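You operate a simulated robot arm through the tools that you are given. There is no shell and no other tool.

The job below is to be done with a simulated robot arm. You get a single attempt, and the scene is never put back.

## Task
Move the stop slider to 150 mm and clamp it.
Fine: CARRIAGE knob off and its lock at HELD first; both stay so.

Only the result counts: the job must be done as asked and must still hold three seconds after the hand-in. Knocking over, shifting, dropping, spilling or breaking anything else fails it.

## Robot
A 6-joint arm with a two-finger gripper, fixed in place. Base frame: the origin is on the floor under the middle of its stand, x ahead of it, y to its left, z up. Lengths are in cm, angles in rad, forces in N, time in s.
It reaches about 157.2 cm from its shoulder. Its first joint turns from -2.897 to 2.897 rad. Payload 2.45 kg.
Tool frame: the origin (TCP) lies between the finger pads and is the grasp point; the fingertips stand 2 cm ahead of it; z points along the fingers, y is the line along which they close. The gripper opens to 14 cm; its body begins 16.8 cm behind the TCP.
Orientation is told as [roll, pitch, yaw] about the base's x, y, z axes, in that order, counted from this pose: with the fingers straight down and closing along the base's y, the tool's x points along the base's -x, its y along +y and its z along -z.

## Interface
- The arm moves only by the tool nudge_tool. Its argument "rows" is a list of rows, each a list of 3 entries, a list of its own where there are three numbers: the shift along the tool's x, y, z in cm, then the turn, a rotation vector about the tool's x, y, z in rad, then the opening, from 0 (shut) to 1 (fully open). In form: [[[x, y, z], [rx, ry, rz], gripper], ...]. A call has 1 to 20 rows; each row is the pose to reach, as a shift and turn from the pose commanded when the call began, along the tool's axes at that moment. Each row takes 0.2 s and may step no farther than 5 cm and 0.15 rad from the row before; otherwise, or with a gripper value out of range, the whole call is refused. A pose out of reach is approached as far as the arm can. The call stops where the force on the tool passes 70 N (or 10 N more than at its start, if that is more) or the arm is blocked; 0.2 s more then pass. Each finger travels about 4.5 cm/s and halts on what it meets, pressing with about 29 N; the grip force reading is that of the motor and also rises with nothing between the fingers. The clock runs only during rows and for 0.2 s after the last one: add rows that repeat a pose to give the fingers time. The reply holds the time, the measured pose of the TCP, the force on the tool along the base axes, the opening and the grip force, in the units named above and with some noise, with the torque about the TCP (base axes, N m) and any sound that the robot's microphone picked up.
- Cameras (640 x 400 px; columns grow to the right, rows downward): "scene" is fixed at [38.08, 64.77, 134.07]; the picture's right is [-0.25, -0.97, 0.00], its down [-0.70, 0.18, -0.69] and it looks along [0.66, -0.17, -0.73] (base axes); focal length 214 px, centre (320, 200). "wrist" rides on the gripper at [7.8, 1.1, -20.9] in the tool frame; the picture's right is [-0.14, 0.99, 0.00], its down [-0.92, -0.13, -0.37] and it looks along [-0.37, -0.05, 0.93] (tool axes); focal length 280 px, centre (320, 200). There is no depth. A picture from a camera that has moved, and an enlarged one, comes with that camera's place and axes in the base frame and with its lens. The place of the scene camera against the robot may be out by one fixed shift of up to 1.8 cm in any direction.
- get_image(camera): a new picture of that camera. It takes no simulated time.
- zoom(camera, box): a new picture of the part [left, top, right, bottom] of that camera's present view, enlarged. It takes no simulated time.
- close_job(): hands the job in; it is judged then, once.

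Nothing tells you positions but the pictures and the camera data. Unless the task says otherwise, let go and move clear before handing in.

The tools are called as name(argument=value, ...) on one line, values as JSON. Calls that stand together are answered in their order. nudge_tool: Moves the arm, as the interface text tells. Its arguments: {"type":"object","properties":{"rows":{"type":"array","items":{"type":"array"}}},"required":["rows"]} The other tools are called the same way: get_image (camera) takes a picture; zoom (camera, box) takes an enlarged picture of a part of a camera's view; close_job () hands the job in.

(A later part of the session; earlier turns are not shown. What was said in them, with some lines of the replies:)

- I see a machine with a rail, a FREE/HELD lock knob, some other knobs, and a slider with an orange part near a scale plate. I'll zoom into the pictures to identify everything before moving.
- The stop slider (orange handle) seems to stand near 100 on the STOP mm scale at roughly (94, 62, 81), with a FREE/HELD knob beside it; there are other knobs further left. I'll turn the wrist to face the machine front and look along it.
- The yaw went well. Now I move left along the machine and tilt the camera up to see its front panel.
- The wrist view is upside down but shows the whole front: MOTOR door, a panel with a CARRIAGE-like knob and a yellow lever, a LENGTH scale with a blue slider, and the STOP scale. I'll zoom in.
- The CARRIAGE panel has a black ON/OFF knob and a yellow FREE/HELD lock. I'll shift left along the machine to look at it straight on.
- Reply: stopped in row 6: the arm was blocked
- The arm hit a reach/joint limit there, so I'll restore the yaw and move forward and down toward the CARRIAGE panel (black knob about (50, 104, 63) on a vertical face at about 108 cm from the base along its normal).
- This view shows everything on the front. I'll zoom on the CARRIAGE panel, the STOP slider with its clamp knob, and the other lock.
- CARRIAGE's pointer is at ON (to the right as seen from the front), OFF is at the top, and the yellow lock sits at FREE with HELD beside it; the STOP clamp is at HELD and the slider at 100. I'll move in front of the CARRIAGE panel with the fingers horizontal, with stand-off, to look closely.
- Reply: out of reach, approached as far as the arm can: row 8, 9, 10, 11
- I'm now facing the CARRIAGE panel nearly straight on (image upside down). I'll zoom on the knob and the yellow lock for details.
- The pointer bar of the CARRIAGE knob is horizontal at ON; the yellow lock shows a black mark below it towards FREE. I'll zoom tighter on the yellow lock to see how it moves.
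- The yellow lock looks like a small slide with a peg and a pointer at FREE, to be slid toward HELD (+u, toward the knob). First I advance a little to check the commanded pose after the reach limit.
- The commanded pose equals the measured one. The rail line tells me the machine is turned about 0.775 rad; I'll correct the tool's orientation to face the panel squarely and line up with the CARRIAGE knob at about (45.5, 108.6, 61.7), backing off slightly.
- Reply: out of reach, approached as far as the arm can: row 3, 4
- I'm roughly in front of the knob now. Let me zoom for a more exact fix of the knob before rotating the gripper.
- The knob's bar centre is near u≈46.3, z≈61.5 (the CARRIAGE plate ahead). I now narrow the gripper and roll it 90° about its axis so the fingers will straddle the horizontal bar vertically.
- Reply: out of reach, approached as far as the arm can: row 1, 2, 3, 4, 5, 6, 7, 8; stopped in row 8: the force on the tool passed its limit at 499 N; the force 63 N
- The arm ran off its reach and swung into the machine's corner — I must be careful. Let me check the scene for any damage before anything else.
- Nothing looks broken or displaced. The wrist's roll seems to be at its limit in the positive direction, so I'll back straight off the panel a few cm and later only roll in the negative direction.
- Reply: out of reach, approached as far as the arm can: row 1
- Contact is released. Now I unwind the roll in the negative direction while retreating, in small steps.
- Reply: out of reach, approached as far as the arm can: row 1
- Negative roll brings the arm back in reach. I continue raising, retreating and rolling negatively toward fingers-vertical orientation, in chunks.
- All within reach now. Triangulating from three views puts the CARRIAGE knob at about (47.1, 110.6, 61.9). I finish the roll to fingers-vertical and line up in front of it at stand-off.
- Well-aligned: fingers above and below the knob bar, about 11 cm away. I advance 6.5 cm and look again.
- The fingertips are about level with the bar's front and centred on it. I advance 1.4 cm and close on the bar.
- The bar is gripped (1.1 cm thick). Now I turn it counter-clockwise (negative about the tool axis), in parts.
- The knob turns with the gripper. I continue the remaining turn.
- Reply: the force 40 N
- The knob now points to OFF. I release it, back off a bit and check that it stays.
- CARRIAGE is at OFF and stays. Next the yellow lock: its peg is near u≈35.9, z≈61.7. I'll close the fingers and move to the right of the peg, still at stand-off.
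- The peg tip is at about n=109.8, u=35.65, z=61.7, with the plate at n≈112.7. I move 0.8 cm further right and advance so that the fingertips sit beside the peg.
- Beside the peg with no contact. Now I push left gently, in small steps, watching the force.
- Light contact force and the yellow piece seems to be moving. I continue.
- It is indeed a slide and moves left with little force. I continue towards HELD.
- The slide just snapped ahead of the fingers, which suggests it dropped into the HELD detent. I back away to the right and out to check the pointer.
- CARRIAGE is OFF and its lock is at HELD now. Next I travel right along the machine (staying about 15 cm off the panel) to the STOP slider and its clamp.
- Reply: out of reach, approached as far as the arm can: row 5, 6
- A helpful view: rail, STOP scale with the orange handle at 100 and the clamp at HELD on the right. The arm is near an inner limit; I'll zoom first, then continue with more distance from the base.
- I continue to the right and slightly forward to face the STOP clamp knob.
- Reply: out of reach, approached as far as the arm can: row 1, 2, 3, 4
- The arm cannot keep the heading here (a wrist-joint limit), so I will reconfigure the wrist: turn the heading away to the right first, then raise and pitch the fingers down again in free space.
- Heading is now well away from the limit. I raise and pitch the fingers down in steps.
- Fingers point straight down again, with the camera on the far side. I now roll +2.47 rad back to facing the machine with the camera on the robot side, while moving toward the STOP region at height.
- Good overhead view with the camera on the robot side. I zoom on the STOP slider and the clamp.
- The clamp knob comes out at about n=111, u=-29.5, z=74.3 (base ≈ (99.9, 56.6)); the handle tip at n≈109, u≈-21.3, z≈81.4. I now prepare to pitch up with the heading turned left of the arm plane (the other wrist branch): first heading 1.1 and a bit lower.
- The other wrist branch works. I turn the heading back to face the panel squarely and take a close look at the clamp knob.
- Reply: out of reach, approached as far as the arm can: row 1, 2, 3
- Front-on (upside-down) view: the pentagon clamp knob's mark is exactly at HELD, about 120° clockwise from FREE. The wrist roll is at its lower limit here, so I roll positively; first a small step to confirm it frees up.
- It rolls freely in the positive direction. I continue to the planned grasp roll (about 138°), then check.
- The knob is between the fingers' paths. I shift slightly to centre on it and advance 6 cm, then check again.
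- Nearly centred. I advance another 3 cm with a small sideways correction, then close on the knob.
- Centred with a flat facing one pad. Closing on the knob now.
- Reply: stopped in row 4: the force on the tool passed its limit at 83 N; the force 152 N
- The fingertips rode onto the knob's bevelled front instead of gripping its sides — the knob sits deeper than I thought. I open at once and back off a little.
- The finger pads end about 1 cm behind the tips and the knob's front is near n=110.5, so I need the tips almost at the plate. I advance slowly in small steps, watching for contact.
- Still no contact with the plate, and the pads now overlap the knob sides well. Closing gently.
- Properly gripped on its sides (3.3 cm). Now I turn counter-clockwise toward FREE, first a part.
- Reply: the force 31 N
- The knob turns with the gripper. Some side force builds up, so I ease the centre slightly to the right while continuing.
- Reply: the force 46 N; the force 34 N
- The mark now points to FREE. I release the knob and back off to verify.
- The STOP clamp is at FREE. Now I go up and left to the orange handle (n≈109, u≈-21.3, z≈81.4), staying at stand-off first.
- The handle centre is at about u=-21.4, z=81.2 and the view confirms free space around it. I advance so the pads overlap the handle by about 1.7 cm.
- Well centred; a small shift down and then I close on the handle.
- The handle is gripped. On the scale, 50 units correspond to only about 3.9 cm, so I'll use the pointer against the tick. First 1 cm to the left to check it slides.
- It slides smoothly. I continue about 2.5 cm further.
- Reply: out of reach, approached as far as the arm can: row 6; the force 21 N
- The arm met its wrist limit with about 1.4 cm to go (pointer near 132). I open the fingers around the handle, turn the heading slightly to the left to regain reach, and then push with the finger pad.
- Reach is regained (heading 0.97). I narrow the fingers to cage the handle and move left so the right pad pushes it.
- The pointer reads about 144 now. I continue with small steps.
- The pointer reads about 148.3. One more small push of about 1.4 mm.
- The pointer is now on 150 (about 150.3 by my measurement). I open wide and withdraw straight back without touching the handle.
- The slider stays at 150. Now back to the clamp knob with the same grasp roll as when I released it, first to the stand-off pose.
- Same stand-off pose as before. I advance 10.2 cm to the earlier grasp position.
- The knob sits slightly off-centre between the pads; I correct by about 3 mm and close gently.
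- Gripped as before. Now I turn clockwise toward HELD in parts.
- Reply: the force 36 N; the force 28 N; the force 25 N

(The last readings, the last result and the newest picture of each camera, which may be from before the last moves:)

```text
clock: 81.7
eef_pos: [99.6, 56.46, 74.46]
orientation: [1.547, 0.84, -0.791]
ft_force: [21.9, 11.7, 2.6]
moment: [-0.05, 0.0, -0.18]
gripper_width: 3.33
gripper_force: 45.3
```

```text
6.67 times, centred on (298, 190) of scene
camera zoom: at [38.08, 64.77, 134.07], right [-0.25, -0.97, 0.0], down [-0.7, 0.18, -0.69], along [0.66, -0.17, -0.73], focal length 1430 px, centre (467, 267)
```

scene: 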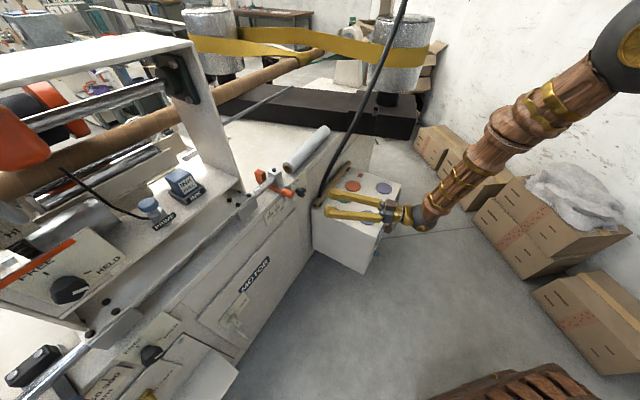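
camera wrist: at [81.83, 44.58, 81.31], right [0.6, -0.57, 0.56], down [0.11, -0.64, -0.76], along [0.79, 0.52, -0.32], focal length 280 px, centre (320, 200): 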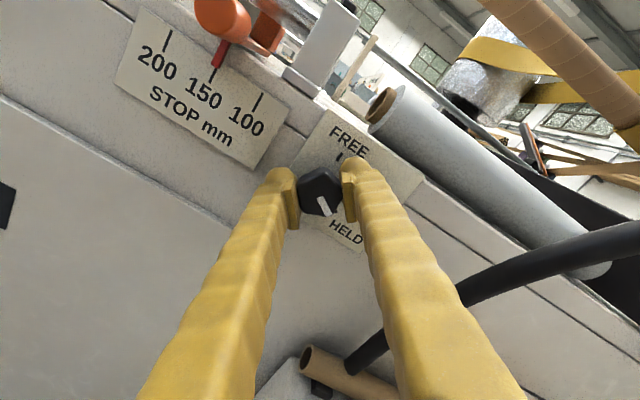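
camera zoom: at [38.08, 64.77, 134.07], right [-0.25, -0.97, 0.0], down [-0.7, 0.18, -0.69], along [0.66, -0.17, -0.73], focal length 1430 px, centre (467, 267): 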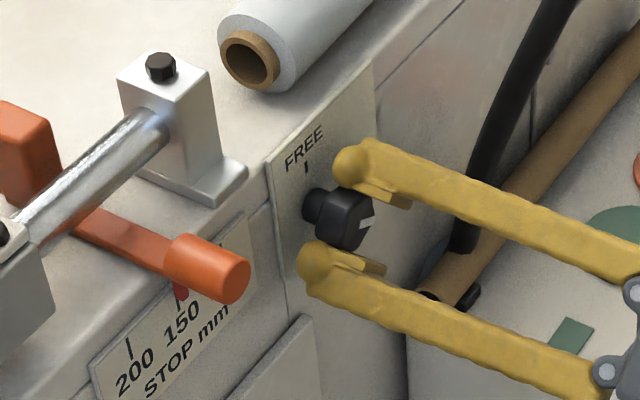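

The knob is back at HELD. I release it and withdraw, then verify everything.

nudge_tool(rows=[[[0, 0, 0], [0, 0, 0], 0.3], [[0, 0, 0], [0, 0, 0], 0.42], [[0, 0, 0], [0, 0, 0], 0.45], [[0, 0, -2], [0, 0, 0], 0.45], [[0, 0, -4.5], [0, 0, 0], 0.45], [[0, 0, -7], [0, 0, 0], 0.45], [[0, 0, -10], [0, 0, 0], 0.45], [[0, 0, -13], [0, 0, 0], 0.45]])

get_image(camera="wrist")

zoom(camera="wrist", box=[176, 20, 400, 160])

zoom(camera="wrist", box=[176, 30, 304, 110])

get_image(camera="scene")

```text
clock: 83.5
eef_pos: [90.5, 47.2, 74.63]
orientation: [1.548, 0.838, -0.79]
ft_force: [0.0, -1.1, -0.6]
moment: [-0.03, 0.0, -0.01]
gripper_width: 6.32
gripper_force: 0.1
```

```text
taken
camera wrist: at [72.7, 35.33, 81.49], right [0.6, -0.57, 0.56], down [0.11, -0.64, -0.76], along [0.79, 0.52, -0.32], focal length 280 px, centre (320, 200)
```

wrist: 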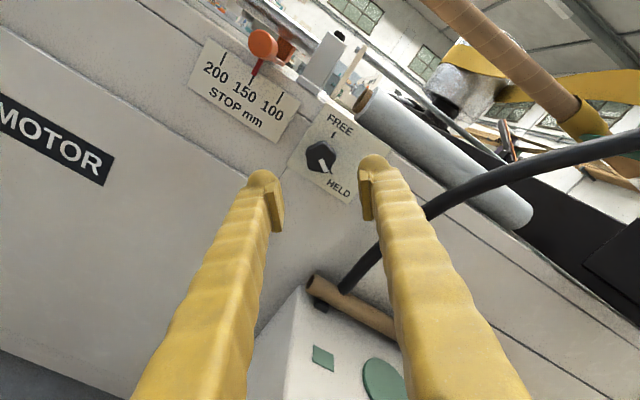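

```text
2.86 times, centred on (288, 90) of wrist
camera zoom: at [72.7, 35.33, 81.49], right [0.6, -0.57, 0.56], down [0.11, -0.64, -0.76], along [0.79, 0.52, -0.32], focal length 801 px, centre (411, 514)
```

zoom: 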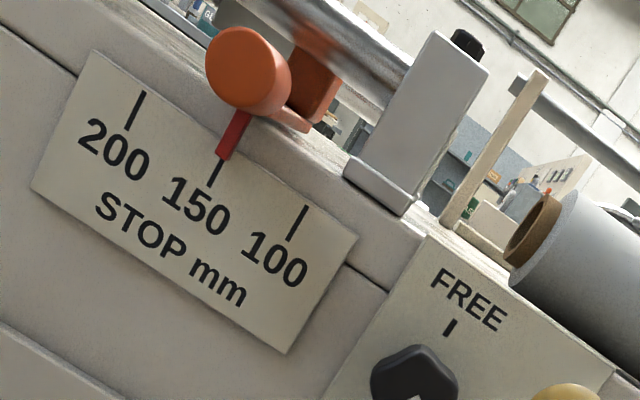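

```text
5.00 times, centred on (240, 70) of wrist
camera zoom: at [72.7, 35.33, 81.49], right [0.6, -0.57, 0.56], down [0.11, -0.64, -0.76], along [0.79, 0.52, -0.32], focal length 1402 px, centre (720, 850)
```

zoom: 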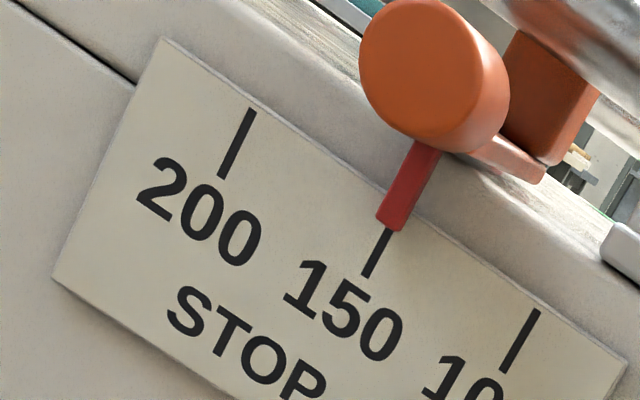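

```text
taken
```

scene: 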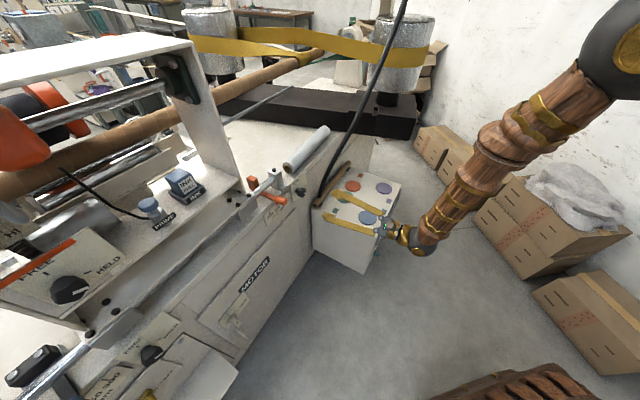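

zoom(camera="wrist", box=[270, 90, 382, 160])

zoom(camera="scene", box=[100, 320, 228, 400])

zoom(camera="scene", box=[250, 160, 346, 220])

```text
5.71 times, centred on (326, 125) of wrist
camera zoom: at [72.7, 35.33, 81.49], right [0.6, -0.57, 0.56], down [0.11, -0.64, -0.76], along [0.79, 0.52, -0.32], focal length 1602 px, centre (286, 629)
```

zoom: 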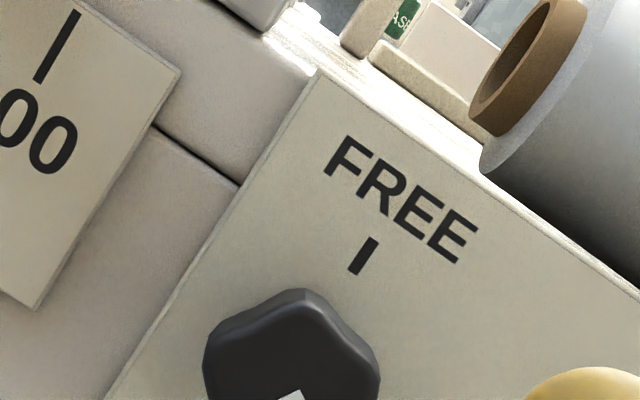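

```text
5.00 times, centred on (164, 360) of scene
camera zoom: at [38.08, 64.77, 134.07], right [-0.25, -0.97, 0.0], down [-0.7, 0.18, -0.69], along [0.66, -0.17, -0.73], focal length 1072 px, centre (1100, -600)
```

zoom: 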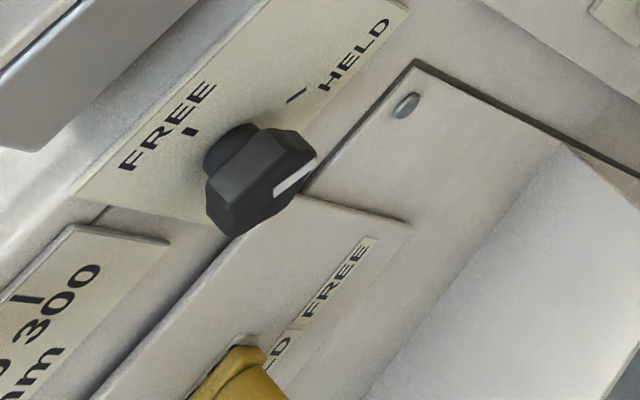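

```text
6.67 times, centred on (298, 190) of scene
camera zoom: at [38.08, 64.77, 134.07], right [-0.25, -0.97, 0.0], down [-0.7, 0.18, -0.69], along [0.66, -0.17, -0.73], focal length 1430 px, centre (467, 267)
```

zoom: 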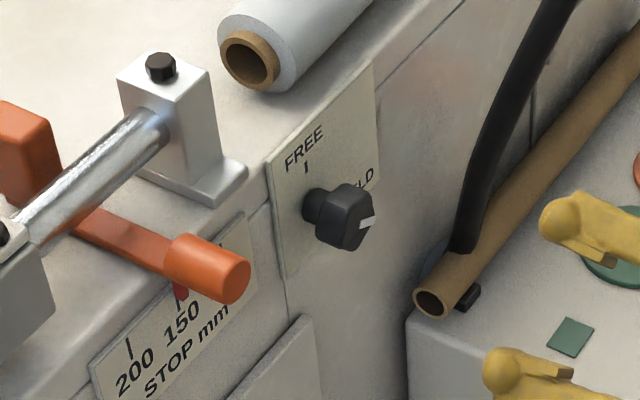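

zoom(camera="wrist", box=[280, 130, 376, 205])

```text
5.33 times, centred on (328, 168) of wrist
camera zoom: at [72.7, 35.33, 81.49], right [0.6, -0.57, 0.56], down [0.11, -0.64, -0.76], along [0.79, 0.52, -0.32], focal length 1495 px, centre (277, 373)
```

zoom: 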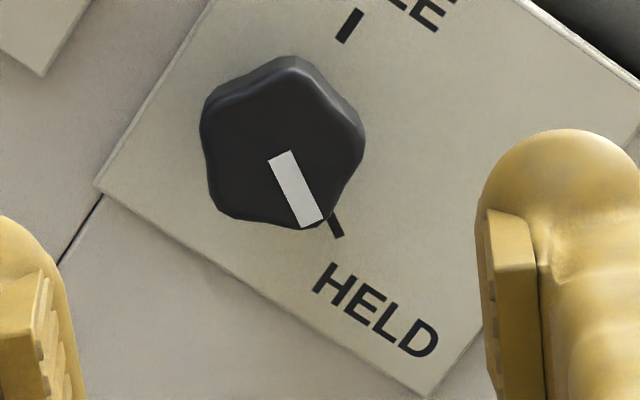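

Everything looks right: slider at 150, clamp at HELD, yellow lock at HELD. I wait two seconds in place and recheck that nothing drifts.

nudge_tool(rows=[[[0, 0, 0], [0, 0, 0], 0.45], [[0, 0, -1], [0, 0, 0], 0.45], [[0, 0, -1], [0, 0, 0], 0.45], [[0, 0, -1], [0, 0, 0], 0.45], [[0, 0, -1], [0, 0, 0], 0.45], [[0, 0, -1], [0, 0, 0], 0.45], [[0, 0, -1], [0, 0, 0], 0.45], [[0, 0, -1], [0, 0, 0], 0.45], [[0, 0, -1], [0, 0, 0], 0.45], [[0, 0, -1], [0, 0, 0], 0.45], [[0, 0, -1], [0, 0, 0], 0.45], [[0, 0, -1], [0, 0, 0], 0.45]])

zoom(camera="wrist", box=[176, 20, 400, 210])

get_image(camera="scene")

```text
clock: 86.1
eef_pos: [89.78, 46.51, 74.71]
orientation: [1.548, 0.838, -0.791]
ft_force: [0.4, -0.8, -0.1]
moment: [-0.01, 0.0, 0.02]
gripper_width: 6.31
gripper_force: 0.0
```

```text
2.11 times, centred on (288, 115) of wrist
camera zoom: at [72.08, 34.61, 81.46], right [0.6, -0.57, 0.56], down [0.11, -0.64, -0.76], along [0.79, 0.52, -0.32], focal length 590 px, centre (387, 379)
```

zoom: 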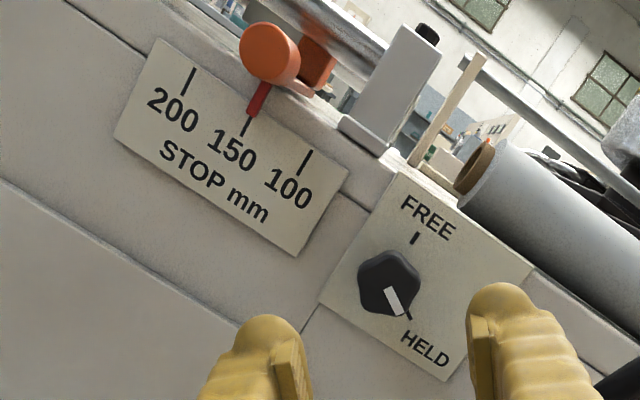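

```text
taken
```

scene: 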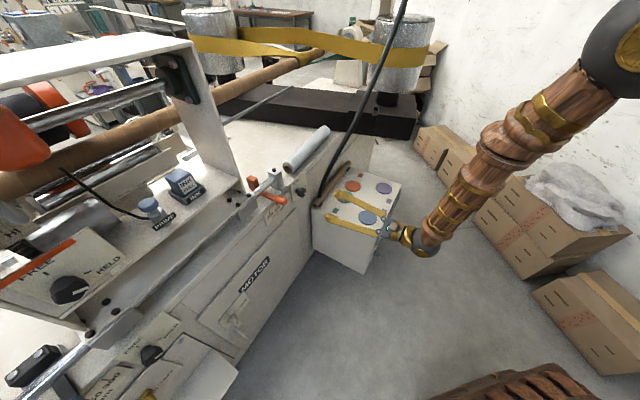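

The STOP pointer holds at 150 and its clamp is at HELD. The yellow CARRIAGE lock is still at HELD; the CARRIAGE knob itself is out of view now, but I left it at OFF and haven't been near it since. The arm is clear, so I'm handing the job in.

close_job()

```text
The job is handed in.
```

The STOP slider is at 150 mm and clamped, and I've handed the job in. No verdict has come back yet.

- **CARRIAGE:** I turned the knob to OFF first, then slid its yellow lock to HELD. The lock was still at HELD in the last views. The knob itself was out of view by then, but I hadn't gone near it again.
- **STOP slider:** I turned the clamp to FREE, moved the slider until its pointer sat on the 150 mark, and turned the clamp back to HELD. By my reading it is within about half a unit of 150. It hadn't moved when I rechecked about two seconds later.

**Collision:** early on, the arm ran past its reach and hit the machine's front left corner, with the force reading peaking at 499 N. Later the fingers pressed on the STOP clamp knob with about 150 N before I backed off. In the pictures afterwards nothing looked broken or moved, and the INK block on the shelf was where it had been.
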